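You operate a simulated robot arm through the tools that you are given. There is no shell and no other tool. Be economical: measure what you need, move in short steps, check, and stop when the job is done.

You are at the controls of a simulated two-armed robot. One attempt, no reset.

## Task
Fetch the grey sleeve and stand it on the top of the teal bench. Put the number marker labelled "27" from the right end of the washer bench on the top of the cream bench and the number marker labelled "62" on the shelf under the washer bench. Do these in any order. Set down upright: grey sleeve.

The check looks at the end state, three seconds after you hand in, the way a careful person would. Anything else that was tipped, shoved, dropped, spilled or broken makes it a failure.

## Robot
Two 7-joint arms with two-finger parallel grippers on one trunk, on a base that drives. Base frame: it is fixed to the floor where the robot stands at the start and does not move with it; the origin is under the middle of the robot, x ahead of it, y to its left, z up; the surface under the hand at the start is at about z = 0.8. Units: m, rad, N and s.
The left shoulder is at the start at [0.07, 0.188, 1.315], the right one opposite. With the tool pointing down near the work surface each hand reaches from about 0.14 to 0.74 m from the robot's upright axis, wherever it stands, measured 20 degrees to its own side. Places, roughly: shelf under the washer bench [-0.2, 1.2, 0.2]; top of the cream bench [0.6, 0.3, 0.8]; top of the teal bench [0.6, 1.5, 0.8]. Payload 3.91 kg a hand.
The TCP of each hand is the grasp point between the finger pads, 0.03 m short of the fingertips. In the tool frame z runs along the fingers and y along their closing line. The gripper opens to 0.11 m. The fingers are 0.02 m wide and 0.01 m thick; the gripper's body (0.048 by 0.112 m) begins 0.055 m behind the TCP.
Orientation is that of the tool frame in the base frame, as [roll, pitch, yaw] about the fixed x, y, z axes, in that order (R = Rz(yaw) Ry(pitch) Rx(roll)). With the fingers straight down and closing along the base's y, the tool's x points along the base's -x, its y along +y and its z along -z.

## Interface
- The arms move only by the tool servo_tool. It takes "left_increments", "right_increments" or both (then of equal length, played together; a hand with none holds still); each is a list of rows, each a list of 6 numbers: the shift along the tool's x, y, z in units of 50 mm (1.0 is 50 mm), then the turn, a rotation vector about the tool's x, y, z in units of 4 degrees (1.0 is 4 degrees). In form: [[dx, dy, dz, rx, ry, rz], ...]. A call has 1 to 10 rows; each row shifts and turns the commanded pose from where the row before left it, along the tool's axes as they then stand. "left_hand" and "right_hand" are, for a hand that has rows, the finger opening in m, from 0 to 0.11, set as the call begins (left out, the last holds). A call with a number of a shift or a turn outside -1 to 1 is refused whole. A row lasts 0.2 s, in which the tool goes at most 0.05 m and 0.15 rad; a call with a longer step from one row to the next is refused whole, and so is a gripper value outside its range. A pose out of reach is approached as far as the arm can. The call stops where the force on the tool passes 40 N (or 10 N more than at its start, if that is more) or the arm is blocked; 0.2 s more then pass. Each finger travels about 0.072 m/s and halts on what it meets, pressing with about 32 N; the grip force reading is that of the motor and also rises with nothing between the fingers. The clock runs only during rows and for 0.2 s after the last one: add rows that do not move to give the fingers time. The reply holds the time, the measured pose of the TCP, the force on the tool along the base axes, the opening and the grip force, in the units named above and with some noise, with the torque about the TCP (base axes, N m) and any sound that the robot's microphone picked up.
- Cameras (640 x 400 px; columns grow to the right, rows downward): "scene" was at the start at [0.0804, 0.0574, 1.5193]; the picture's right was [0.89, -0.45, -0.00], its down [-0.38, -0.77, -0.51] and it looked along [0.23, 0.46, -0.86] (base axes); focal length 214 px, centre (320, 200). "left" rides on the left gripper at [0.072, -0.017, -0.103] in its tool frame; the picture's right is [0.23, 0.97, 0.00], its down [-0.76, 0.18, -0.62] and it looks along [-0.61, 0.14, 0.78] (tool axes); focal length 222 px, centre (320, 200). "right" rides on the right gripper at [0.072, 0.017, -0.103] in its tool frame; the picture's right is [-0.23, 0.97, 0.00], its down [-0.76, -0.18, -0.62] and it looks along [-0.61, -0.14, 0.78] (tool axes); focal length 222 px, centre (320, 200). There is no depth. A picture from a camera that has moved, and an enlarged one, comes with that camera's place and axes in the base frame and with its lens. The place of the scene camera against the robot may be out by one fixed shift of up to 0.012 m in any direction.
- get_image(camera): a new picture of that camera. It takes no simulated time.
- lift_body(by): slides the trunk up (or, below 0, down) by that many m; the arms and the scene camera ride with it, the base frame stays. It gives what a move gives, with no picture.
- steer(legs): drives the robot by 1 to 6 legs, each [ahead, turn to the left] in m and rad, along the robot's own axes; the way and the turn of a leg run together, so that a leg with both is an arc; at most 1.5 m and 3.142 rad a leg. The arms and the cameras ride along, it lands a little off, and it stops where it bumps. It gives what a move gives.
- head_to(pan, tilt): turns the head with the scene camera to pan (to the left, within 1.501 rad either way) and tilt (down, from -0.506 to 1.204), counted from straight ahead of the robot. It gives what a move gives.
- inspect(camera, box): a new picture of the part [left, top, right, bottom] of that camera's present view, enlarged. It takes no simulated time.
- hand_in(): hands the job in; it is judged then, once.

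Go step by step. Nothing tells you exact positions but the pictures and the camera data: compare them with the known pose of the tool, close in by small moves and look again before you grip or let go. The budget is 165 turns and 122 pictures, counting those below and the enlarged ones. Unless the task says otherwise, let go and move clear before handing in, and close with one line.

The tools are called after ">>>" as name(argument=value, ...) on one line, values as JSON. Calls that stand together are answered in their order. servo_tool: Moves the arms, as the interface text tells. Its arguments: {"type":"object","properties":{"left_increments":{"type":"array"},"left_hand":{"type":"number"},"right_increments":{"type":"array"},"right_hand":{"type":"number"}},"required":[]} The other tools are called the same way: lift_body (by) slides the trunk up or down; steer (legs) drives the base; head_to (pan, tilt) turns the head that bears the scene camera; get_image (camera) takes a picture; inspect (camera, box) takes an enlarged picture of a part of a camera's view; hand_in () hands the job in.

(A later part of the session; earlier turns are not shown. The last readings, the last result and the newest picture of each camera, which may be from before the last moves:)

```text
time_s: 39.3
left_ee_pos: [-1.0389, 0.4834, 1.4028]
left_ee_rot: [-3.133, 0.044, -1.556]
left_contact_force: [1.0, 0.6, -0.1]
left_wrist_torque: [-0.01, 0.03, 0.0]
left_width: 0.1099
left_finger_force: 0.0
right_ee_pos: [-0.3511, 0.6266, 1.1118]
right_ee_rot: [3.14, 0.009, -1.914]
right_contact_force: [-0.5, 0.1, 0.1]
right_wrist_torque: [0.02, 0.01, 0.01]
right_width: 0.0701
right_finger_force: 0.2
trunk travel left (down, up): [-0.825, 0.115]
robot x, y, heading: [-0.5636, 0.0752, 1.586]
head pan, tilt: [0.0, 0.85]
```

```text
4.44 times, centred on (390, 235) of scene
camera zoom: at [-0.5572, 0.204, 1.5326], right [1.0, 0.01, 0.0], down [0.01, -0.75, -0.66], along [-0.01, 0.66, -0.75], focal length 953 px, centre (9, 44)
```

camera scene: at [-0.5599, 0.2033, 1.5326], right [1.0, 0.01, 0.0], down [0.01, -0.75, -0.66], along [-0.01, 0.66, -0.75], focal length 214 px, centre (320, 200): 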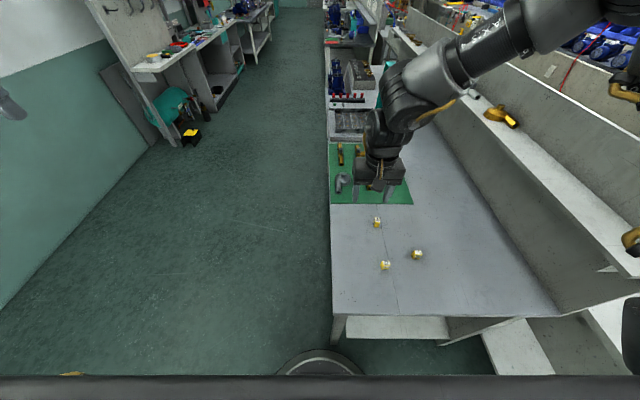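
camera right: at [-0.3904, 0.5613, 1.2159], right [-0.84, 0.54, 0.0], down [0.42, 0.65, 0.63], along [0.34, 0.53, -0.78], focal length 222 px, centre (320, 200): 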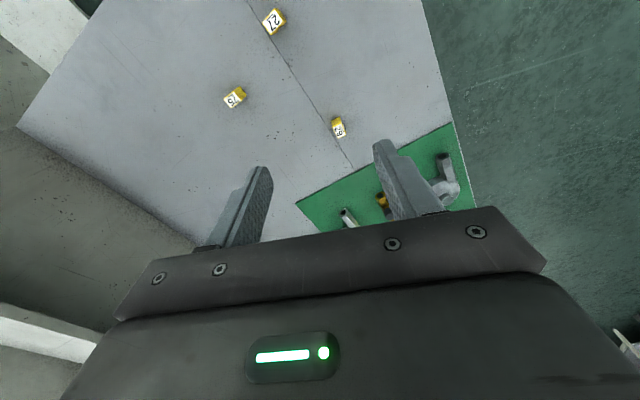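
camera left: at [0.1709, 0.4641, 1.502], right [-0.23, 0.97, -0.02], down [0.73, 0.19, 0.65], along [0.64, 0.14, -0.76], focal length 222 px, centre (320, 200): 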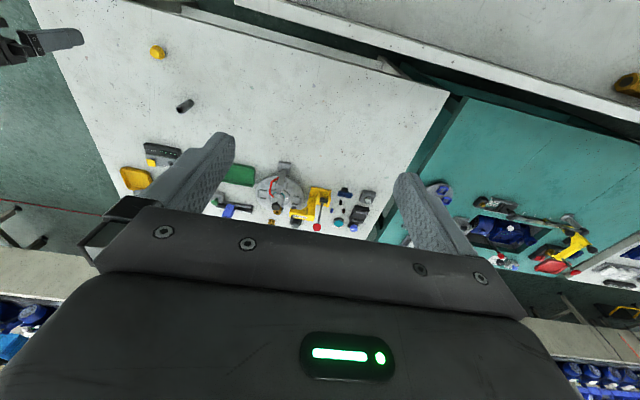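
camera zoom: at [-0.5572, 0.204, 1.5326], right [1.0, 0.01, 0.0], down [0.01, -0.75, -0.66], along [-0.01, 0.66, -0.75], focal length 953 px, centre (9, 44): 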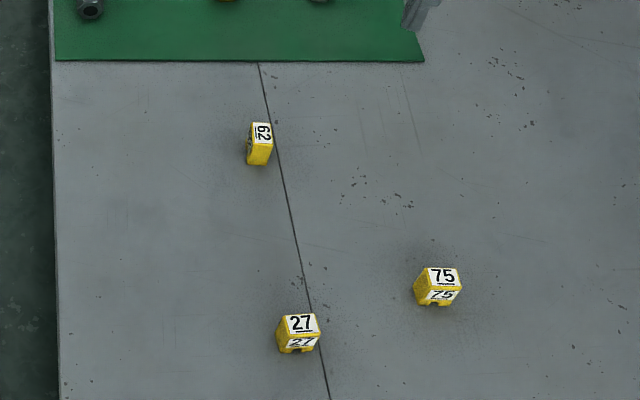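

"62" has its flat ends facing ±y, so I want to close along y, at a yaw near -π. I'll rotate the tool there and then move over the marker.

>>> servo_tool(right_increments=[[0, 0, 0, 0, 0, 1], [0, 0, 0, 0, 0, 1], [0, 0, 0, 0, 0, 1], [0, 0, 0, 0, 0, 1], [0, 0, 0, 0, 0, 1], [0, 0, 0, 0, 0, 1], [0, 0, 0, 0, 0, 1], [0, 0, 0, 0, 0, 1], [0, 0, 0, 0, 0, 1], [0, 0, 0, 0, 0, 1]])

>>> servo_tool(right_increments=[[0, 0, 0, 0, 0, 1], [0, 0, 0, 0, 0, 1], [0, 0, 0, 0, 0, 1], [0, 0, 0, 0, 0, 1], [0, 0, 0, 0, 0, 1], [0, 0, 0, 0, 0, 1], [0, 0, 0, 0, 0, 1], [0, 0, 0, 0, 0, 0.6], [-0.16, 0.9, 0.9, 0, 0, 0], [-0.16, 0.84, 0.9, 0, 0, 0]])

>>> get_image(camera="right")

```text
time_s: 41.5
left_ee_pos: [-1.0417, 0.4838, 1.4021]
left_ee_rot: [-3.133, 0.045, -1.555]
left_contact_force: [0.5, 0.8, -0.7]
left_wrist_torque: [0.03, 0.01, -0.02]
left_width: 0.11
left_finger_force: 0.0
right_ee_pos: [-0.353, 0.6239, 1.1152]
right_ee_rot: [3.135, 0.008, -2.612]
right_contact_force: [-0.5, -0.1, -0.4]
right_wrist_torque: [-0.01, 0.0, 0.01]
right_width: 0.0699
right_finger_force: 0.1
trunk travel left (down, up): [-0.825, 0.115]
robot x, y, heading: [-0.5583, 0.0766, 1.588]
head pan, tilt: [0.0, 0.85]
```

```text
refused: row 9 steps farther than a row can; nothing moved
```

```text
87 pictures are left
camera right: at [-0.4233, 0.6001, 1.2186], right [-0.3, 0.95, 0.01], down [0.74, 0.23, 0.63], along [0.6, 0.19, -0.78], focal length 222 px, centre (320, 200)
```

right: 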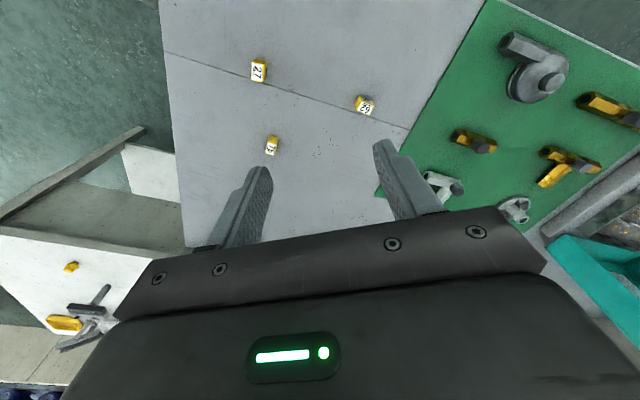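

Rotation works; steps must be shorter overall. I'll finish the rotation and move over "62".

>>> servo_tool(right_increments=[[0, 0, 0, 0, 0, 1], [0, 0, 0, 0, 0, 1], [0, 0, 0, 0, 0, 1], [0, 0, 0, 0, 0, 1], [0, 0, 0, 0, 0, 1], [0, 0, 0, 0, 0, 1], [0, 0, 0, 0, 0, 1], [0, 0, 0, 0, 0, 0.6], [-0.16, 0.9, 0, 0, 0, 0], [-0.16, 0.9, 0, 0, 0, 0]])

>>> servo_tool(right_increments=[[0, 0, 0.9, 0, 0, 0], [0, 0, 0.9, 0, 0, 0], [0, 0, 0.9, 0, 0, 0], [0, 0, 0, 0, 0, 0]])

>>> get_image(camera="right")

>>> get_image(camera="scene")

```text
time_s: 43.7
left_ee_pos: [-1.0432, 0.4861, 1.3999]
left_ee_rot: [-3.128, 0.043, -1.555]
left_contact_force: [-0.4, 0.3, -0.9]
left_wrist_torque: [-0.03, -0.02, -0.02]
left_width: 0.1099
left_finger_force: 0.0
right_ee_pos: [-0.3352, 0.7172, 1.116]
right_ee_rot: [3.137, 0.007, -3.14]
right_contact_force: [1.0, 0.5, -0.1]
right_wrist_torque: [-0.01, -0.04, -0.01]
right_width: 0.0702
right_finger_force: 0.0
trunk travel left (down, up): [-0.825, 0.115]
robot x, y, heading: [-0.5569, 0.0755, 1.581]
head pan, tilt: [0.0, 0.85]
```

```text
time_s: 44.7
left_ee_pos: [-1.0417, 0.4829, 1.4022]
left_ee_rot: [-3.13, 0.043, -1.556]
left_contact_force: [-0.4, 0.1, 0.1]
left_wrist_torque: [0.01, 0.01, -0.01]
left_width: 0.1102
left_finger_force: 0.1
right_ee_pos: [-0.3334, 0.717, 0.9816]
right_ee_rot: [3.134, 0.003, -3.141]
right_contact_force: [-0.3, 0.2, -0.3]
right_wrist_torque: [0.03, -0.03, -0.01]
right_width: 0.0702
right_finger_force: 0.1
trunk travel left (down, up): [-0.825, 0.115]
robot x, y, heading: [-0.5609, 0.0768, 1.582]
head pan, tilt: [0.0, 0.85]
```

```text
86 pictures are left
camera right: at [-0.4056, 0.7306, 1.0847], right [0.23, 0.97, 0.01], down [0.76, -0.18, 0.62], along [0.61, -0.13, -0.78], focal length 222 px, centre (320, 200)
```

right: 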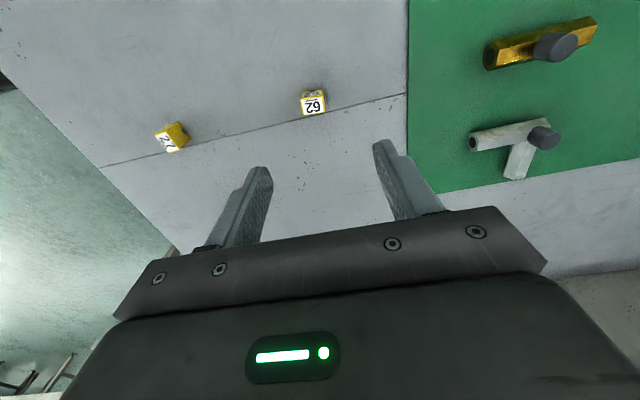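

```text
85 pictures are left
camera scene: at [-0.5603, 0.2026, 1.5327], right [1.0, 0.01, 0.0], down [0.01, -0.75, -0.66], along [-0.01, 0.66, -0.75], focal length 214 px, centre (320, 200)
```

scene: 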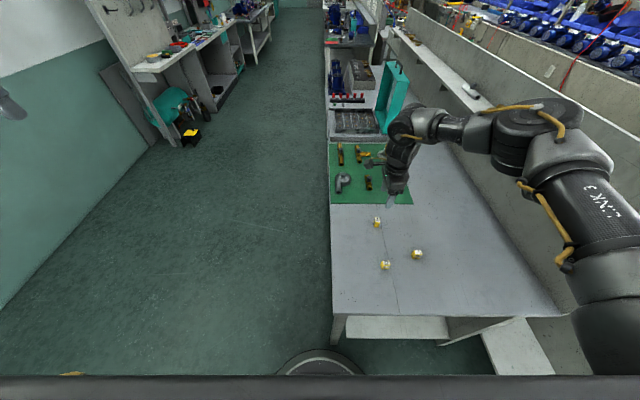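

"62" sits just below the hand at about (-0.333, 0.709). I'll enlarge it to align yaw.

>>> inspect(camera="right", box=[240, 60, 400, 160])

```text
4.00 times, centred on (320, 110) of right
camera zoom: at [-0.4056, 0.7306, 1.0847], right [0.23, 0.97, 0.01], down [0.76, -0.18, 0.62], along [0.61, -0.13, -0.78], focal length 888 px, centre (320, 560)
```

zoom: 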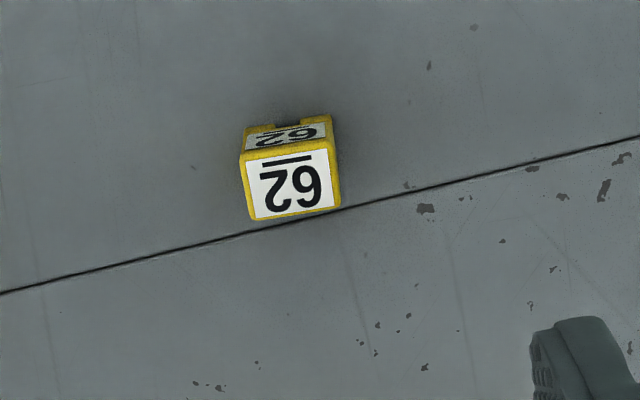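

"62" is centred at about (-0.338, 0.7095) and turned about 4°. I'll correct and descend to just above grip height.

>>> servo_tool(right_increments=[[0.08, -0.15, 0, 0, 0, 1], [0, 0, 0.9, 0, 0, 0], [0, 0, 0.9, 0, 0, 0], [0, 0, 0.7, 0, 0, 0], [0, 0, 0, 0, 0, 0]])

>>> get_image(camera="right")

>>> inspect(camera="scene", box=[320, 170, 440, 250])

```text
time_s: 45.9
left_ee_pos: [-1.042, 0.4833, 1.4021]
left_ee_rot: [-3.13, 0.044, -1.553]
left_contact_force: [-0.2, 0.4, 0.1]
left_wrist_torque: [0.05, 0.02, 0.01]
left_width: 0.1103
left_finger_force: 0.1
right_ee_pos: [-0.3396, 0.7093, 0.8559]
right_ee_rot: [3.13, 0.002, 3.075]
right_contact_force: [0.3, -0.3, -0.2]
right_wrist_torque: [0.02, 0.04, 0.03]
right_width: 0.07
right_finger_force: 0.0
trunk travel left (down, up): [-0.825, 0.115]
robot x, y, heading: [-0.56, 0.0779, 1.586]
head pan, tilt: [0.0, 0.85]
```

```text
83 pictures are left
camera right: at [-0.4101, 0.7287, 0.9593], right [0.29, 0.96, 0.01], down [0.75, -0.24, 0.62], along [0.6, -0.18, -0.78], focal length 222 px, centre (320, 200)
```

right: 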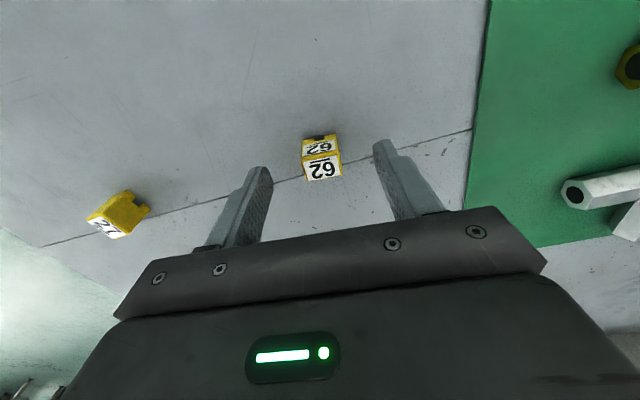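

```text
5.00 times, centred on (380, 210) of scene
camera zoom: at [-0.5604, 0.2028, 1.5327], right [1.0, 0.01, 0.0], down [0.01, -0.75, -0.66], along [-0.01, 0.66, -0.75], focal length 1072 px, centre (20, 150)
```

zoom: 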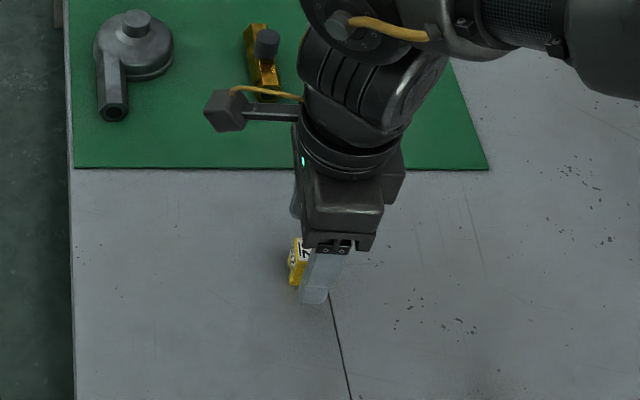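

The marker is centred between the fingers. I'll descend the last 2 cm and close.

>>> servo_tool(right_increments=[[0, 0, 0.2, 0, 0, 0], [0, 0, 0.19, 0, 0, 0], [0, 0, 0, 0, 0, 0]])

>>> servo_tool(right_increments=[[0, 0, 0, 0, 0, 0], [0, 0, 0, 0, 0, 0], [0, 0, 0, 0, 0, 0], [0, 0, 0, 0, 0, 0], [0, 0, 0, 0, 0, 0]], right_hand=0.0)

>>> get_image(camera="right")

```text
time_s: 46.7
left_ee_pos: [-1.0424, 0.4827, 1.401]
left_ee_rot: [-3.131, 0.043, -1.556]
left_contact_force: [0.2, 0.3, -0.5]
left_wrist_torque: [0.0, -0.01, 0.0]
left_width: 0.11
left_finger_force: 0.0
right_ee_pos: [-0.3407, 0.709, 0.837]
right_ee_rot: [3.133, 0.004, 3.075]
right_contact_force: [0.1, 0.5, 0.3]
right_wrist_torque: [-0.02, -0.01, -0.01]
right_width: 0.0701
right_finger_force: 0.1
trunk travel left (down, up): [-0.825, 0.115]
robot x, y, heading: [-0.5574, 0.0753, 1.582]
head pan, tilt: [0.0, 0.85]
```

```text
time_s: 47.9
left_ee_pos: [-1.0414, 0.4822, 1.4003]
left_ee_rot: [-3.132, 0.043, -1.554]
left_contact_force: [-0.8, -0.9, -0.2]
left_wrist_torque: [-0.02, -0.01, -0.04]
left_width: 0.1099
left_finger_force: 0.1
right_ee_pos: [-0.3406, 0.7095, 0.8375]
right_ee_rot: [3.132, 0.004, 3.072]
right_contact_force: [0.6, -0.1, 0.1]
right_wrist_torque: [0.01, 0.0, 0.06]
right_width: 0.0249
right_finger_force: 32.3
trunk travel left (down, up): [-0.825, 0.115]
robot x, y, heading: [-0.5618, 0.0801, 1.582]
head pan, tilt: [0.0, 0.85]
```

```text
81 pictures are left
camera right: at [-0.4113, 0.7284, 0.9403], right [0.29, 0.96, 0.01], down [0.75, -0.23, 0.62], along [0.6, -0.18, -0.78], focal length 222 px, centre (320, 200)
```

right: 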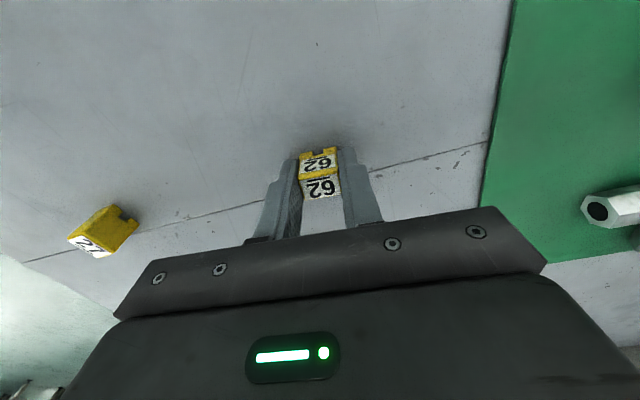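

"62" is gripped (0.025 m wide). I'll lift it and drive back clear of the bench end so I can lower the trunk.

>>> servo_tool(right_increments=[[0, 0, -0.9, 0, 0, 0], [0, 0, -0.9, 0, 0, 0], [0, 0, -0.9, 0, 0, 0], [0, 0, -0.9, 0, 0, 0], [0, 0, -0.9, 0, 0, 0], [0, 0, -0.9, 0, 0, 0]])

>>> steer(legs=[[-0.45, 0]])

>>> get_image(camera="scene")

>>> get_image(camera="right")

```text
time_s: 49.3
left_ee_pos: [-1.0424, 0.4814, 1.4016]
left_ee_rot: [-3.13, 0.044, -1.555]
left_contact_force: [0.2, -0.7, -0.2]
left_wrist_torque: [0.02, 0.0, 0.0]
left_width: 0.1097
left_finger_force: 0.0
right_ee_pos: [-0.3399, 0.7052, 1.1091]
right_ee_rot: [3.133, 0.004, 3.071]
right_contact_force: [0.4, 0.7, -1.3]
right_wrist_torque: [-0.01, 0.0, 0.0]
right_width: 0.0243
right_finger_force: 32.5
trunk travel left (down, up): [-0.825, 0.115]
robot x, y, heading: [-0.5618, 0.0784, 1.583]
head pan, tilt: [0.0, 0.85]
```

```text
time_s: 52.0
left_ee_pos: [-1.0361, 0.0429, 1.4002]
left_ee_rot: [-3.132, 0.043, -1.558]
left_contact_force: [-0.2, -0.6, -0.5]
left_wrist_torque: [-0.01, 0.02, -0.03]
left_width: 0.1097
left_finger_force: 0.1
right_ee_pos: [-0.3345, 0.2633, 1.1073]
right_ee_rot: [3.134, 0.004, 3.069]
right_contact_force: [0.0, 0.6, -1.1]
right_wrist_torque: [0.02, 0.0, 0.01]
right_width: 0.0245
right_finger_force: 32.1
trunk travel left (down, up): [-0.825, 0.115]
robot x, y, heading: [-0.5551, -0.3639, 1.578]
head pan, tilt: [0.0, 0.85]
```

```text
80 pictures are left
camera scene: at [-0.5559, -0.2376, 1.5325], right [1.0, 0.01, 0.0], down [0.01, -0.75, -0.66], along [-0.01, 0.66, -0.75], focal length 214 px, centre (320, 200)
```

scene: 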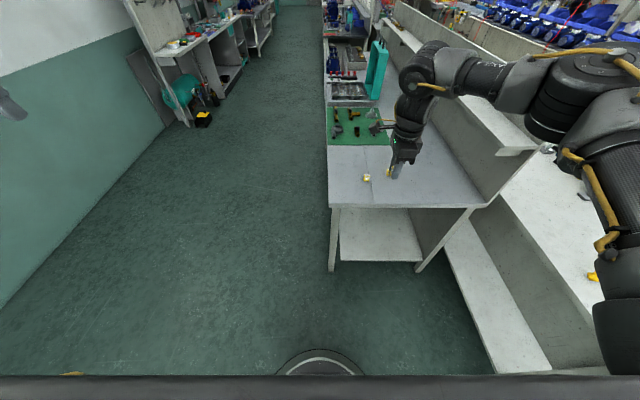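

```text
79 pictures are left
camera right: at [-0.4053, 0.2836, 1.2103], right [0.3, 0.95, 0.01], down [0.74, -0.24, 0.62], along [0.6, -0.18, -0.78], focal length 222 px, centre (320, 200)
```

right: 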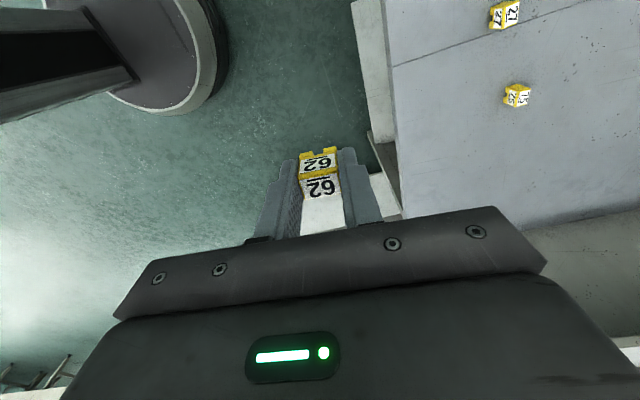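

The shelf is clearly visible and open at this end (near edge y≈0.40, x from -0.43 to about 0.1). The hand is clear of the bench, so I'll lower the trunk 0.78 m.

>>> lift_body(by=-0.78)

>>> head_to(pan=-0.3, tilt=0.4)

>>> get_image(camera="scene")

>>> get_image(camera="right")

```text
refused: -0.78 is not a number from -0.4 to 0.4
```

```text
time_s: 52.9
left_ee_pos: [-1.0372, 0.0408, 1.4008]
left_ee_rot: [-3.131, 0.045, -1.56]
left_contact_force: [0.4, -0.1, 0.6]
left_wrist_torque: [-0.04, -0.04, 0.01]
left_width: 0.1099
left_finger_force: 0.1
right_ee_pos: [-0.3336, 0.2622, 1.1081]
right_ee_rot: [3.135, 0.004, 3.071]
right_contact_force: [0.2, -1.2, 0.5]
right_wrist_torque: [-0.01, 0.01, -0.01]
right_width: 0.0245
right_finger_force: 32.0
trunk travel left (down, up): [-0.825, 0.115]
robot x, y, heading: [-0.5569, -0.3644, 1.578]
head pan, tilt: [-0.3, 0.4]
```

```text
78 pictures are left
camera scene: at [-0.5286, -0.2294, 1.5718], right [0.96, -0.29, 0.0], down [-0.11, -0.37, -0.92], along [0.26, 0.88, -0.39], focal length 214 px, centre (320, 200)
```

scene: 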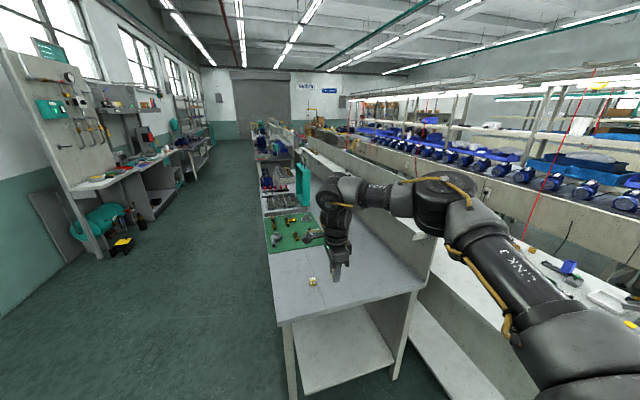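

```text
77 pictures are left
camera right: at [-0.4053, 0.2818, 1.2114], right [0.3, 0.95, 0.01], down [0.74, -0.24, 0.62], along [0.6, -0.18, -0.78], focal length 222 px, centre (320, 200)
```

right: 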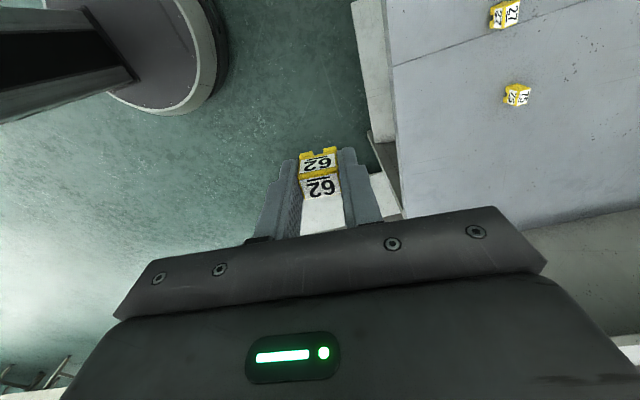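

Lifts are limited to 0.4 m per call, so I'll lower in two steps.

>>> lift_body(by=-0.4)

>>> lift_body(by=-0.38)

>>> get_image(camera="scene")

>>> get_image(camera="right")

```text
time_s: 56.7
left_ee_pos: [-1.037, 0.0421, 1.0025]
left_ee_rot: [-3.132, 0.043, -1.558]
left_contact_force: [0.5, 0.2, 0.5]
left_wrist_torque: [-0.02, -0.02, -0.02]
left_width: 0.1102
left_finger_force: 0.0
right_ee_pos: [-0.3339, 0.2618, 0.7078]
right_ee_rot: [3.132, 0.003, 3.07]
right_contact_force: [0.3, -0.1, -0.1]
right_wrist_torque: [0.02, -0.04, -0.02]
right_width: 0.0244
right_finger_force: 31.3
trunk travel left (down, up): [-0.425, 0.515]
robot x, y, heading: [-0.5518, -0.3696, 1.578]
head pan, tilt: [-0.3, 0.4]
```

```text
time_s: 60.4
left_ee_pos: [-1.0366, 0.0412, 0.6233]
left_ee_rot: [-3.13, 0.044, -1.559]
left_contact_force: [0.4, 0.2, -0.2]
left_wrist_torque: [-0.02, 0.01, -0.01]
left_width: 0.1102
left_finger_force: 0.0
right_ee_pos: [-0.3347, 0.2611, 0.3286]
right_ee_rot: [3.133, 0.004, 3.071]
right_contact_force: [0.2, 0.5, -0.1]
right_wrist_torque: [0.0, -0.02, 0.02]
right_width: 0.0246
right_finger_force: 32.1
trunk travel left (down, up): [-0.045, 0.895]
robot x, y, heading: [-0.5538, -0.3659, 1.58]
head pan, tilt: [-0.3, 0.4]
```

```text
76 pictures are left
camera scene: at [-0.5285, -0.229, 0.7918], right [0.96, -0.29, 0.0], down [-0.11, -0.37, -0.92], along [0.27, 0.88, -0.39], focal length 214 px, centre (320, 200)
```

scene: 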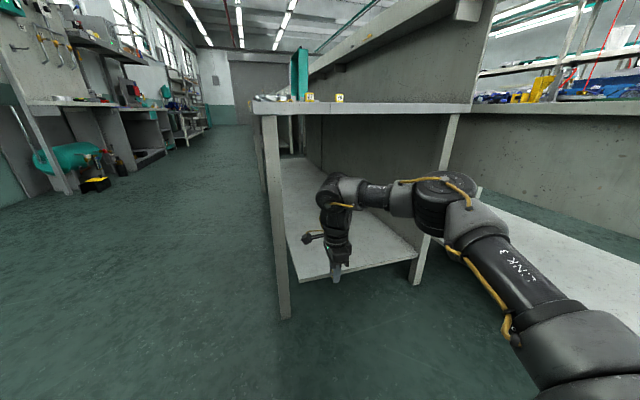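

```text
75 pictures are left
camera right: at [-0.4052, 0.2821, 0.4312], right [0.3, 0.95, 0.01], down [0.74, -0.24, 0.62], along [0.6, -0.18, -0.78], focal length 222 px, centre (320, 200)
```

right: 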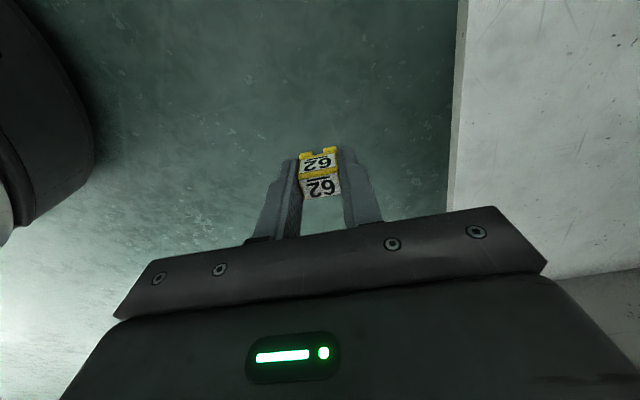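

The shelf surface comes out at about z 0.17–0.19 and the hand is just outside its end. I'll shift the hand away from the bench leg and drive in.

>>> servo_tool(right_increments=[[-0.6, 0, 0, 0, 0, 0], [-0.6, 0, 0, 0, 0, 0]])

>>> steer(legs=[[0.15, 0]])

>>> get_image(camera="scene")

>>> get_image(camera="right")

```text
time_s: 61.0
left_ee_pos: [-1.0355, 0.0406, 0.6217]
left_ee_rot: [-3.131, 0.044, -1.558]
left_contact_force: [-0.8, -0.2, 1.0]
left_wrist_torque: [0.02, 0.01, 0.02]
left_width: 0.1102
left_finger_force: 0.0
right_ee_pos: [-0.2748, 0.2564, 0.3269]
right_ee_rot: [3.132, 0.003, 3.07]
right_contact_force: [1.1, 0.4, -0.1]
right_wrist_torque: [-0.01, 0.03, -0.03]
right_width: 0.0244
right_finger_force: 31.8
trunk travel left (down, up): [-0.045, 0.895]
robot x, y, heading: [-0.5552, -0.3571, 1.579]
head pan, tilt: [-0.3, 0.4]
```

```text
time_s: 62.3
left_ee_pos: [-1.0382, 0.1919, 0.621]
left_ee_rot: [-3.129, 0.045, -1.559]
left_contact_force: [-0.9, -0.2, 0.0]
left_wrist_torque: [0.0, 0.01, 0.0]
left_width: 0.1102
left_finger_force: 0.1
right_ee_pos: [-0.2773, 0.4074, 0.3281]
right_ee_rot: [3.132, 0.002, 3.071]
right_contact_force: [-0.2, -0.2, 0.3]
right_wrist_torque: [-0.02, -0.01, 0.01]
right_width: 0.0245
right_finger_force: 32.4
trunk travel left (down, up): [-0.045, 0.895]
robot x, y, heading: [-0.5526, -0.2136, 1.584]
head pan, tilt: [-0.3, 0.4]
```

```text
74 pictures are left
camera scene: at [-0.5298, -0.0787, 0.7917], right [0.96, -0.29, 0.0], down [-0.11, -0.37, -0.92], along [0.26, 0.88, -0.39], focal length 214 px, centre (320, 200)
```

scene: 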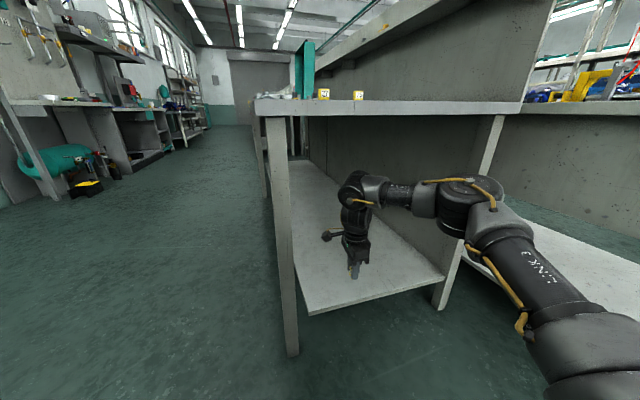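

```text
73 pictures are left
camera right: at [-0.348, 0.4281, 0.431], right [0.3, 0.96, 0.01], down [0.74, -0.24, 0.62], along [0.6, -0.18, -0.78], focal length 222 px, centre (320, 200)
```

right: 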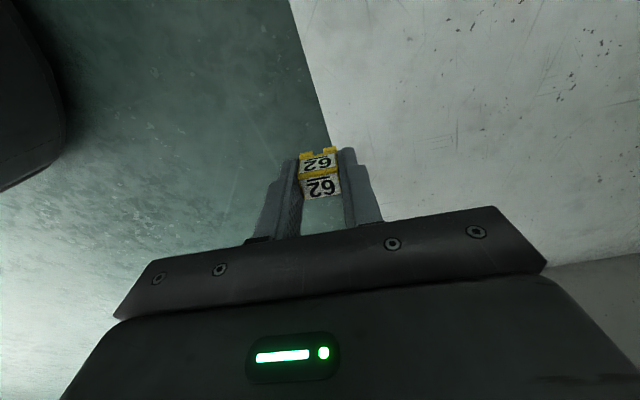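

Clearances look good. I'll drive 0.13 m further so the marker is well over the shelf.

>>> steer(legs=[[0.13, 0]])

>>> get_image(camera="scene")

>>> get_image(camera="right")

```text
time_s: 63.6
left_ee_pos: [-1.0409, 0.3222, 0.6214]
left_ee_rot: [-3.132, 0.043, -1.556]
left_contact_force: [0.4, 0.0, 0.2]
left_wrist_torque: [-0.01, 0.0, -0.03]
left_width: 0.1097
left_finger_force: 0.0
right_ee_pos: [-0.2791, 0.5395, 0.3264]
right_ee_rot: [3.132, 0.002, 3.072]
right_contact_force: [0.4, 0.4, 0.1]
right_wrist_torque: [0.01, -0.06, -0.02]
right_width: 0.0245
right_finger_force: 31.5
trunk travel left (down, up): [-0.045, 0.895]
robot x, y, heading: [-0.56, -0.0805, 1.583]
head pan, tilt: [-0.3, 0.4]
```

```text
72 pictures are left
camera scene: at [-0.5313, 0.0532, 0.7917], right [0.96, -0.29, 0.0], down [-0.11, -0.37, -0.92], along [0.26, 0.88, -0.39], focal length 214 px, centre (320, 200)
```

scene: 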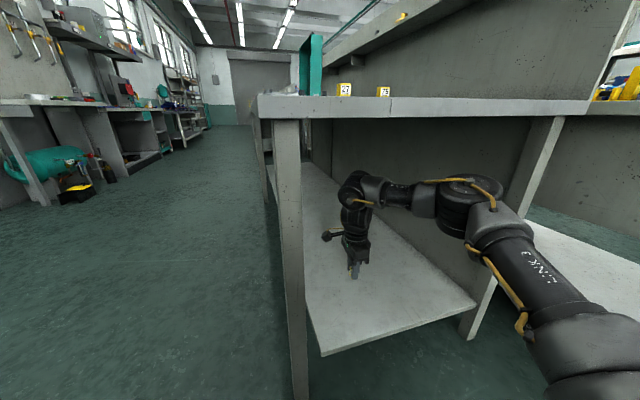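

```text
71 pictures are left
camera right: at [-0.3503, 0.5602, 0.431], right [0.29, 0.96, 0.01], down [0.74, -0.24, 0.62], along [0.6, -0.18, -0.78], focal length 222 px, centre (320, 200)
```

right: 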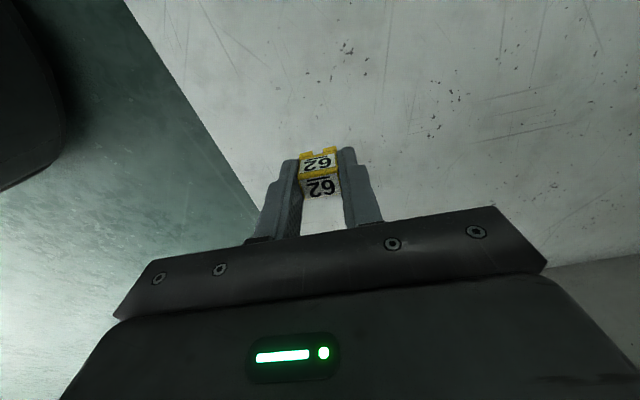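

The marker is over the shelf at y≈0.54. I'll descend to just above the expected surface and then feel for contact in small steps.

>>> servo_tool(right_increments=[[0, 0, 0.75, 0, 0, 0], [0, 0, 0.75, 0, 0, 0], [0, 0, 0, 0, 0, 0]])

>>> inspect(camera="scene", box=[300, 210, 420, 310])

>>> inspect(camera="right", box=[240, 100, 400, 220])

```text
time_s: 64.4
left_ee_pos: [-1.0395, 0.3238, 0.6211]
left_ee_rot: [-3.132, 0.045, -1.557]
left_contact_force: [0.3, -0.1, 0.0]
left_wrist_torque: [0.07, 0.0, 0.02]
left_width: 0.1101
left_finger_force: 0.1
right_ee_pos: [-0.2789, 0.5438, 0.2519]
right_ee_rot: [3.133, 0.003, 3.073]
right_contact_force: [0.4, -0.4, -0.9]
right_wrist_torque: [0.0, 0.01, -0.02]
right_width: 0.0246
right_finger_force: 32.5
trunk travel left (down, up): [-0.045, 0.895]
robot x, y, heading: [-0.5573, -0.0818, 1.582]
head pan, tilt: [-0.3, 0.4]
```

```text
4.00 times, centred on (360, 260) of scene
camera zoom: at [-0.5312, 0.0533, 0.7918], right [0.96, -0.29, 0.0], down [-0.11, -0.37, -0.92], along [0.26, 0.88, -0.39], focal length 858 px, centre (160, -40)
```

zoom: 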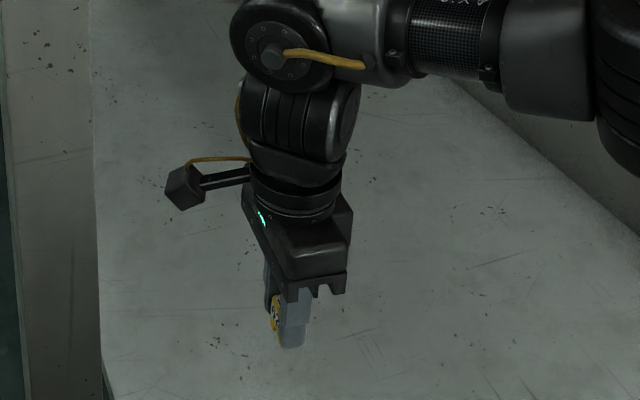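

```text
3.33 times, centred on (320, 160) of right
camera zoom: at [-0.3498, 0.563, 0.3558], right [0.29, 0.96, 0.01], down [0.75, -0.24, 0.62], along [0.6, -0.18, -0.78], focal length 740 px, centre (320, 333)
```

zoom: 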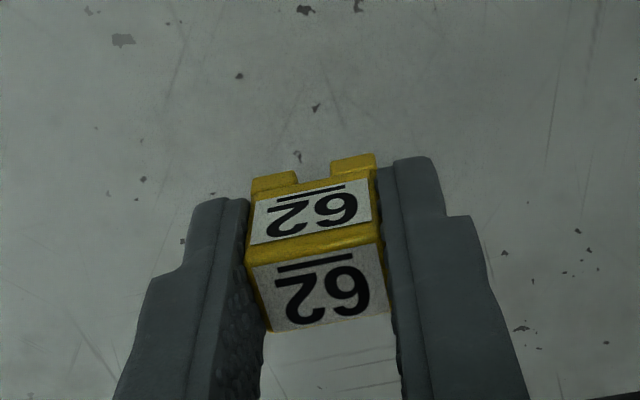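

Still a few cm above the shelf. I'll step down gently, watching the contact force.

>>> servo_tool(right_increments=[[0, 0, 0.1, 0, 0, 0], [0, 0, 0.1, 0, 0, 0], [0, 0, 0.1, 0, 0, 0], [0, 0, 0, 0, 0, 0]])

>>> servo_tool(right_increments=[[0, 0, 0.08, 0, 0, 0], [0, 0, 0.08, 0, 0, 0], [0, 0, 0, 0, 0, 0]])

>>> inspect(camera="right", box=[240, 100, 400, 220])

```text
time_s: 65.4
left_ee_pos: [-1.0405, 0.3224, 0.6218]
left_ee_rot: [-3.131, 0.044, -1.557]
left_contact_force: [0.3, 0.4, -0.7]
left_wrist_torque: [0.03, -0.01, 0.01]
left_width: 0.1101
left_finger_force: 0.0
right_ee_pos: [-0.2792, 0.5418, 0.2381]
right_ee_rot: [3.134, 0.004, 3.071]
right_contact_force: [-0.7, -0.2, -0.4]
right_wrist_torque: [-0.01, -0.03, 0.02]
right_width: 0.0244
right_finger_force: 32.4
trunk travel left (down, up): [-0.045, 0.895]
robot x, y, heading: [-0.5582, -0.0843, 1.581]
head pan, tilt: [-0.3, 0.4]
```

```text
time_s: 66.2
left_ee_pos: [-1.0402, 0.3225, 0.6217]
left_ee_rot: [-3.13, 0.043, -1.556]
left_contact_force: [-0.8, 0.2, -0.4]
left_wrist_torque: [-0.02, -0.01, -0.01]
left_width: 0.1102
left_finger_force: 0.0
right_ee_pos: [-0.2797, 0.5425, 0.2301]
right_ee_rot: [3.134, 0.003, 3.072]
right_contact_force: [-0.5, 0.4, -0.6]
right_wrist_torque: [-0.02, -0.01, -0.02]
right_width: 0.0248
right_finger_force: 31.7
trunk travel left (down, up): [-0.045, 0.895]
robot x, y, heading: [-0.5567, -0.0847, 1.583]
head pan, tilt: [-0.3, 0.4]
```

```text
3.33 times, centred on (320, 160) of right
camera zoom: at [-0.3502, 0.5615, 0.334], right [0.29, 0.96, 0.01], down [0.75, -0.24, 0.62], along [0.6, -0.18, -0.78], focal length 740 px, centre (320, 333)
```

zoom: 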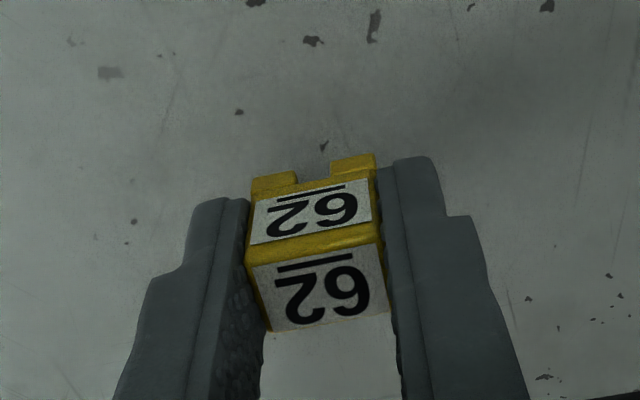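

Parallax of a spot on the shelf puts the surface near z≈0.178, so contact should come around TCP z≈0.215. I'll continue down gently.

>>> servo_tool(right_increments=[[0, 0, 0.08, 0, 0, 0], [0, 0, 0.08, 0, 0, 0], [0, 0, 0.04, 0, 0, 0], [0, 0, 0, 0, 0, 0]])

>>> inspect(camera="right", box=[240, 100, 400, 220])

```text
time_s: 67.2
left_ee_pos: [-1.0404, 0.3232, 0.6216]
left_ee_rot: [-3.13, 0.044, -1.555]
left_contact_force: [-0.4, 0.1, 0.1]
left_wrist_torque: [0.0, 0.02, 0.0]
left_width: 0.1099
left_finger_force: 0.1
right_ee_pos: [-0.2792, 0.5405, 0.2203]
right_ee_rot: [3.133, 0.004, 3.071]
right_contact_force: [0.8, 0.6, -0.3]
right_wrist_torque: [0.02, -0.04, 0.01]
right_width: 0.0247
right_finger_force: 31.9
trunk travel left (down, up): [-0.045, 0.895]
robot x, y, heading: [-0.5566, -0.0836, 1.582]
head pan, tilt: [-0.3, 0.4]
```

```text
3.33 times, centred on (320, 160) of right
camera zoom: at [-0.3491, 0.5609, 0.3232], right [0.29, 0.96, 0.01], down [0.74, -0.24, 0.62], along [0.6, -0.18, -0.78], focal length 740 px, centre (320, 333)
```

zoom: 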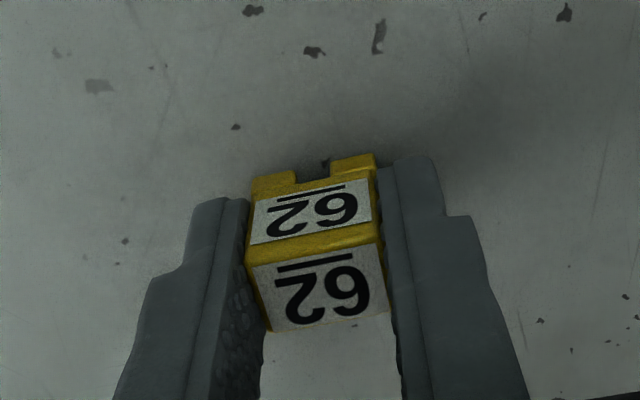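

The shadow is closing in under the marker. A few more millimetres.

>>> servo_tool(right_increments=[[0, 0, 0.06, 0, 0, 0], [0, 0, 0.04, 0, 0, 0], [0, 0, 0, 0, 0, 0]])

>>> servo_tool(right_increments=[[0, 0, 0.04, 0, 0, 0], [0, 0, 0.02, 0, 0, 0], [0, 0, 0, 0, 0, 0]])

>>> inspect(camera="right", box=[240, 100, 400, 220])

```text
time_s: 68.0
left_ee_pos: [-1.0401, 0.3204, 0.6228]
left_ee_rot: [-3.132, 0.045, -1.558]
left_contact_force: [-0.1, -0.2, 0.3]
left_wrist_torque: [-0.03, 0.0, -0.03]
left_width: 0.11
left_finger_force: 0.0
right_ee_pos: [-0.2786, 0.5415, 0.2173]
right_ee_rot: [3.129, 0.003, 3.071]
right_contact_force: [2.5, -3.3, 15.7]
right_wrist_torque: [-0.16, -0.11, 0.03]
right_width: 0.0243
right_finger_force: 32.3
trunk travel left (down, up): [-0.045, 0.895]
robot x, y, heading: [-0.559, -0.0806, 1.577]
head pan, tilt: [-0.3, 0.4]
```

```text
time_s: 68.8
left_ee_pos: [-1.041, 0.3213, 0.6218]
left_ee_rot: [-3.13, 0.046, -1.557]
left_contact_force: [0.4, -0.4, -1.1]
left_wrist_torque: [0.01, 0.0, -0.03]
left_width: 0.1099
left_finger_force: 0.1
right_ee_pos: [-0.2784, 0.5423, 0.2172]
right_ee_rot: [3.126, 0.005, 3.072]
right_contact_force: [4.9, 0.1, 36.8]
right_wrist_torque: [-0.27, -0.2, -0.01]
right_width: 0.0243
right_finger_force: 32.1
trunk travel left (down, up): [-0.045, 0.895]
robot x, y, heading: [-0.5547, -0.081, 1.579]
head pan, tilt: [-0.3, 0.4]
```

```text
3.33 times, centred on (320, 160) of right
camera zoom: at [-0.3499, 0.5606, 0.3199], right [0.3, 0.96, 0.02], down [0.74, -0.24, 0.62], along [0.6, -0.17, -0.78], focal length 740 px, centre (320, 333)
```

zoom: 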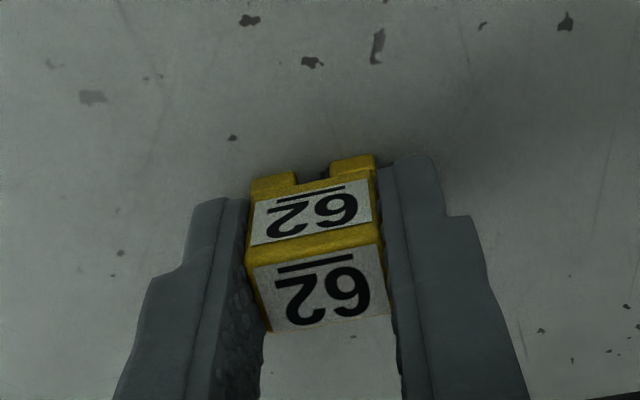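

Contact is made at TCP z≈0.217. I'll ease up 2 mm, open, and lift clear.

>>> servo_tool(right_increments=[[0, 0, -0.05, 0, 0, 0], [0, 0, 0, 0, 0, 0]])

>>> servo_tool(right_increments=[[0, 0, 0, 0, 0, 0], [0, 0, 0, 0, 0, 0], [0, 0, 0, 0, 0, 0]], right_hand=0.07)

>>> servo_tool(right_increments=[[0, 0, -0.5, 0, 0, 0], [0, 0, -0.8, 0, 0, 0], [0, 0, -0.8, 0, 0, 0]])

>>> get_image(camera="right")

```text
time_s: 69.4
left_ee_pos: [-1.0416, 0.3216, 0.6232]
left_ee_rot: [-3.129, 0.046, -1.556]
left_contact_force: [0.2, -0.2, 0.5]
left_wrist_torque: [0.04, 0.02, -0.02]
left_width: 0.1102
left_finger_force: 0.0
right_ee_pos: [-0.2789, 0.5422, 0.2157]
right_ee_rot: [3.129, 0.003, 3.072]
right_contact_force: [3.0, 3.2, 25.5]
right_wrist_torque: [-0.09, -0.18, -0.02]
right_width: 0.0248
right_finger_force: 32.3
trunk travel left (down, up): [-0.045, 0.895]
robot x, y, heading: [-0.5573, -0.0789, 1.579]
head pan, tilt: [-0.3, 0.4]
```

```text
time_s: 70.2
left_ee_pos: [-1.0402, 0.3225, 0.6214]
left_ee_rot: [-3.13, 0.045, -1.557]
left_contact_force: [0.1, -0.4, -0.8]
left_wrist_torque: [0.0, 0.01, -0.02]
left_width: 0.11
left_finger_force: 0.1
right_ee_pos: [-0.2781, 0.5403, 0.214]
right_ee_rot: [3.135, 0.004, 3.072]
right_contact_force: [0.1, 0.8, -0.5]
right_wrist_torque: [0.02, 0.01, 0.01]
right_width: 0.07
right_finger_force: 0.1
trunk travel left (down, up): [-0.045, 0.895]
robot x, y, heading: [-0.5586, -0.0832, 1.582]
head pan, tilt: [-0.3, 0.4]
```

```text
time_s: 71.0
left_ee_pos: [-1.0392, 0.3219, 0.6221]
left_ee_rot: [-3.131, 0.043, -1.555]
left_contact_force: [0.2, 0.2, -1.2]
left_wrist_torque: [-0.03, 0.03, 0.01]
left_width: 0.11
left_finger_force: 0.1
right_ee_pos: [-0.2794, 0.5418, 0.3198]
right_ee_rot: [3.134, 0.004, 3.072]
right_contact_force: [1.2, -0.1, -0.7]
right_wrist_torque: [0.01, 0.0, -0.05]
right_width: 0.0701
right_finger_force: 0.0
trunk travel left (down, up): [-0.045, 0.895]
robot x, y, heading: [-0.5563, -0.0807, 1.583]
head pan, tilt: [-0.3, 0.4]
```

```text
65 pictures are left
camera right: at [-0.3509, 0.5604, 0.4238], right [0.29, 0.96, 0.01], down [0.74, -0.24, 0.62], along [0.6, -0.18, -0.78], focal length 222 px, centre (320, 200)
```

right: 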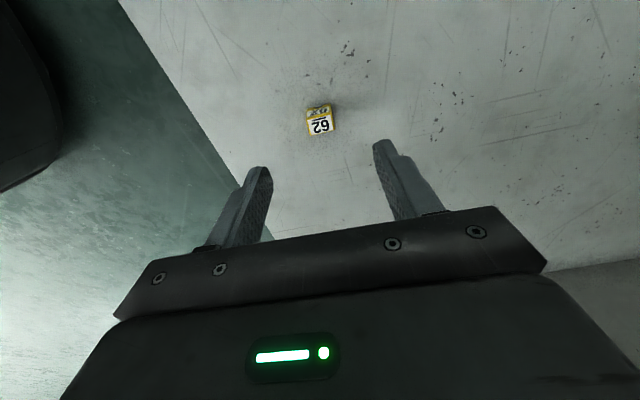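

"62" stands upright on the shelf. I'll back out straight, raise the trunk, and return for "27".

>>> steer(legs=[[-0.34, 0]])

>>> lift_body(by=0.4)

>>> lift_body(by=0.38)

>>> head_to(pan=0, tilt=0.85)

>>> get_image(camera="scene")

```text
time_s: 73.2
left_ee_pos: [-1.0341, -0.012, 0.6216]
left_ee_rot: [-3.132, 0.043, -1.563]
left_contact_force: [-0.2, -0.2, 1.4]
left_wrist_torque: [-0.01, 0.0, -0.01]
left_width: 0.1102
left_finger_force: 0.1
right_ee_pos: [-0.2737, 0.2012, 0.32]
right_ee_rot: [3.133, 0.003, 3.065]
right_contact_force: [0.7, -0.3, 0.3]
right_wrist_torque: [0.02, 0.0, 0.03]
right_width: 0.07
right_finger_force: 0.1
trunk travel left (down, up): [-0.045, 0.895]
robot x, y, heading: [-0.5569, -0.4177, 1.572]
head pan, tilt: [-0.3, 0.4]
```

```text
time_s: 77.1
left_ee_pos: [-1.0352, -0.0126, 1.0223]
left_ee_rot: [-3.133, 0.043, -1.56]
left_contact_force: [0.1, 0.4, -0.3]
left_wrist_torque: [0.04, 0.0, 0.0]
left_width: 0.11
left_finger_force: 0.1
right_ee_pos: [-0.2723, 0.2021, 0.7202]
right_ee_rot: [3.131, 0.005, 3.063]
right_contact_force: [-0.1, -0.7, 0.7]
right_wrist_torque: [0.0, 0.0, -0.06]
right_width: 0.0702
right_finger_force: 0.1
trunk travel left (down, up): [-0.445, 0.495]
robot x, y, heading: [-0.5551, -0.4188, 1.571]
head pan, tilt: [-0.3, 0.4]
```

```text
time_s: 80.7
left_ee_pos: [-1.0357, -0.0116, 1.4012]
left_ee_rot: [-3.131, 0.043, -1.562]
left_contact_force: [0.9, 0.4, -0.7]
left_wrist_torque: [-0.03, 0.01, 0.01]
left_width: 0.1099
left_finger_force: 0.0
right_ee_pos: [-0.2736, 0.2016, 1.1002]
right_ee_rot: [3.133, 0.002, 3.065]
right_contact_force: [0.4, -0.4, -0.8]
right_wrist_torque: [-0.01, 0.0, 0.01]
right_width: 0.07
right_finger_force: 0.1
trunk travel left (down, up): [-0.825, 0.115]
robot x, y, heading: [-0.5549, -0.4191, 1.574]
head pan, tilt: [-0.3, 0.4]
```

```text
time_s: 81.6
left_ee_pos: [-1.0349, -0.012, 1.4009]
left_ee_rot: [-3.133, 0.044, -1.562]
left_contact_force: [-0.2, 0.3, 0.4]
left_wrist_torque: [-0.04, 0.02, -0.01]
left_width: 0.1101
left_finger_force: 0.0
right_ee_pos: [-0.2731, 0.2011, 1.0999]
right_ee_rot: [3.131, 0.002, 3.063]
right_contact_force: [-0.1, 0.0, -0.4]
right_wrist_torque: [0.0, 0.02, 0.01]
right_width: 0.0702
right_finger_force: 0.0
trunk travel left (down, up): [-0.825, 0.115]
robot x, y, heading: [-0.556, -0.4169, 1.576]
head pan, tilt: [0.0, 0.85]
```

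```text
64 pictures are left
camera scene: at [-0.5553, -0.295, 1.5327], right [1.0, 0.0, 0.0], down [0.0, -0.75, -0.66], along [0.0, 0.66, -0.75], focal length 214 px, centre (320, 200)
```

scene: 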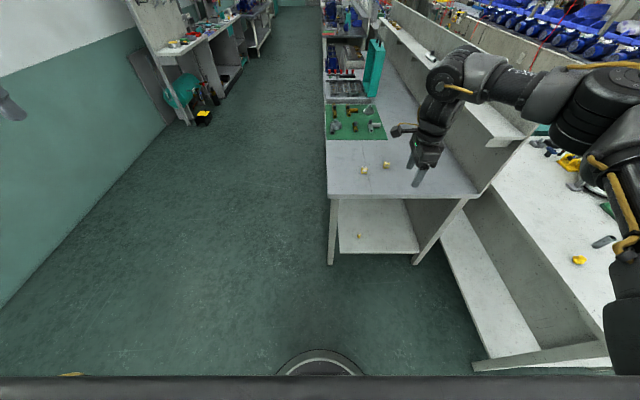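

I'll drive forward so the hand is over "27" and rotate the tool another quarter turn so it closes along x, on "27"'s end faces.

>>> steer(legs=[[0.33, 0]])

>>> servo_tool(right_increments=[[0, 0, 0, 0, 0, 1], [0, 0, 0, 0, 0, 1], [0, 0, 0, 0, 0, 1], [0, 0, 0, 0, 0, 1], [0, 0, 0, 0, 0, 1], [0, 0, 0, 0, 0, 1], [0, 0, 0, 0, 0, 1], [0, 0, 0, 0, 0, 1], [0, 0, 0, 0, 0, 1], [0, 0, 0, 0, 0, 1]])

>>> servo_tool(right_increments=[[0, 0, 0, 0, 0, 1], [0, 0, 0, 0, 0, 1], [0, 0, 0, 0, 0, 1], [0, 0, 0, 0, 0, 1], [0, 0, 0, 0, 0, 1], [0, 0, 0, 0, 0, 1], [0, 0, 0, 0, 0, 1], [0, 0, 0, 0, 0, 1], [0, 0, 0, 0, 0, 1], [0, 0, 0, 0, 0, 1]])

>>> get_image(camera="right")

>>> get_image(camera="scene")

```text
time_s: 83.8
left_ee_pos: [-1.0366, 0.311, 1.4026]
left_ee_rot: [-3.129, 0.046, -1.56]
left_contact_force: [0.6, 0.0, 0.2]
left_wrist_torque: [0.01, -0.02, -0.01]
left_width: 0.11
left_finger_force: 0.0
right_ee_pos: [-0.2764, 0.5269, 1.1022]
right_ee_rot: [3.131, 0.003, 3.067]
right_contact_force: [0.9, 1.2, 0.6]
right_wrist_torque: [-0.04, 0.01, 0.01]
right_width: 0.0702
right_finger_force: 0.0
trunk travel left (down, up): [-0.825, 0.115]
robot x, y, heading: [-0.5594, -0.0921, 1.577]
head pan, tilt: [0.0, 0.85]
```

```text
time_s: 86.0
left_ee_pos: [-1.0361, 0.314, 1.4013]
left_ee_rot: [-3.131, 0.044, -1.56]
left_contact_force: [0.4, 0.8, -0.2]
left_wrist_torque: [0.03, 0.02, -0.01]
left_width: 0.1102
left_finger_force: 0.0
right_ee_pos: [-0.2766, 0.527, 1.0998]
right_ee_rot: [3.133, -0.005, 2.369]
right_contact_force: [0.1, 0.1, 0.8]
right_wrist_torque: [-0.03, 0.02, 0.0]
right_width: 0.0701
right_finger_force: 0.2
trunk travel left (down, up): [-0.825, 0.115]
robot x, y, heading: [-0.5594, -0.093, 1.577]
head pan, tilt: [0.0, 0.85]
```

```text
time_s: 88.2
left_ee_pos: [-1.0373, 0.3129, 1.402]
left_ee_rot: [-3.131, 0.042, -1.561]
left_contact_force: [0.5, 0.6, 0.5]
left_wrist_torque: [-0.02, -0.03, -0.03]
left_width: 0.1099
left_finger_force: 0.0
right_ee_pos: [-0.2757, 0.5286, 1.0983]
right_ee_rot: [3.136, -0.008, 1.669]
right_contact_force: [0.0, -0.2, -0.4]
right_wrist_torque: [0.02, -0.04, -0.01]
right_width: 0.0698
right_finger_force: 0.0
trunk travel left (down, up): [-0.825, 0.115]
robot x, y, heading: [-0.5538, -0.0937, 1.572]
head pan, tilt: [0.0, 0.85]
```

```text
63 pictures are left
camera right: at [-0.2663, 0.5999, 1.2041], right [0.99, -0.13, 0.0], down [-0.1, -0.78, 0.62], along [-0.08, -0.61, -0.79], focal length 222 px, centre (320, 200)
```

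right: 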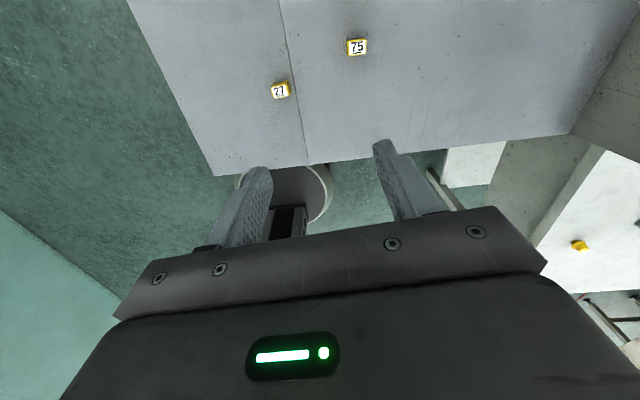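

```text
62 pictures are left
camera scene: at [-0.5572, 0.0311, 1.5326], right [1.0, 0.01, 0.0], down [0.0, -0.75, -0.66], along [0.0, 0.66, -0.75], focal length 214 px, centre (320, 200)
```

scene: 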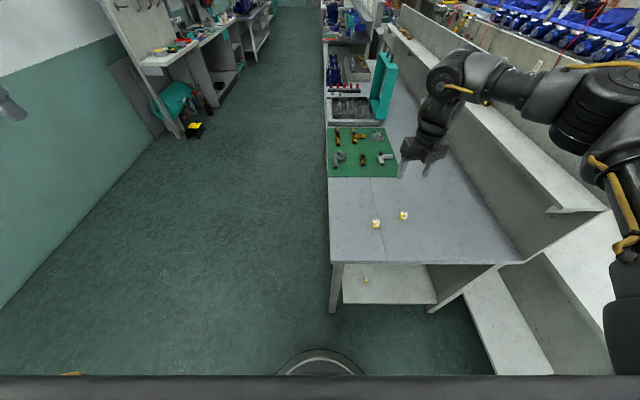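

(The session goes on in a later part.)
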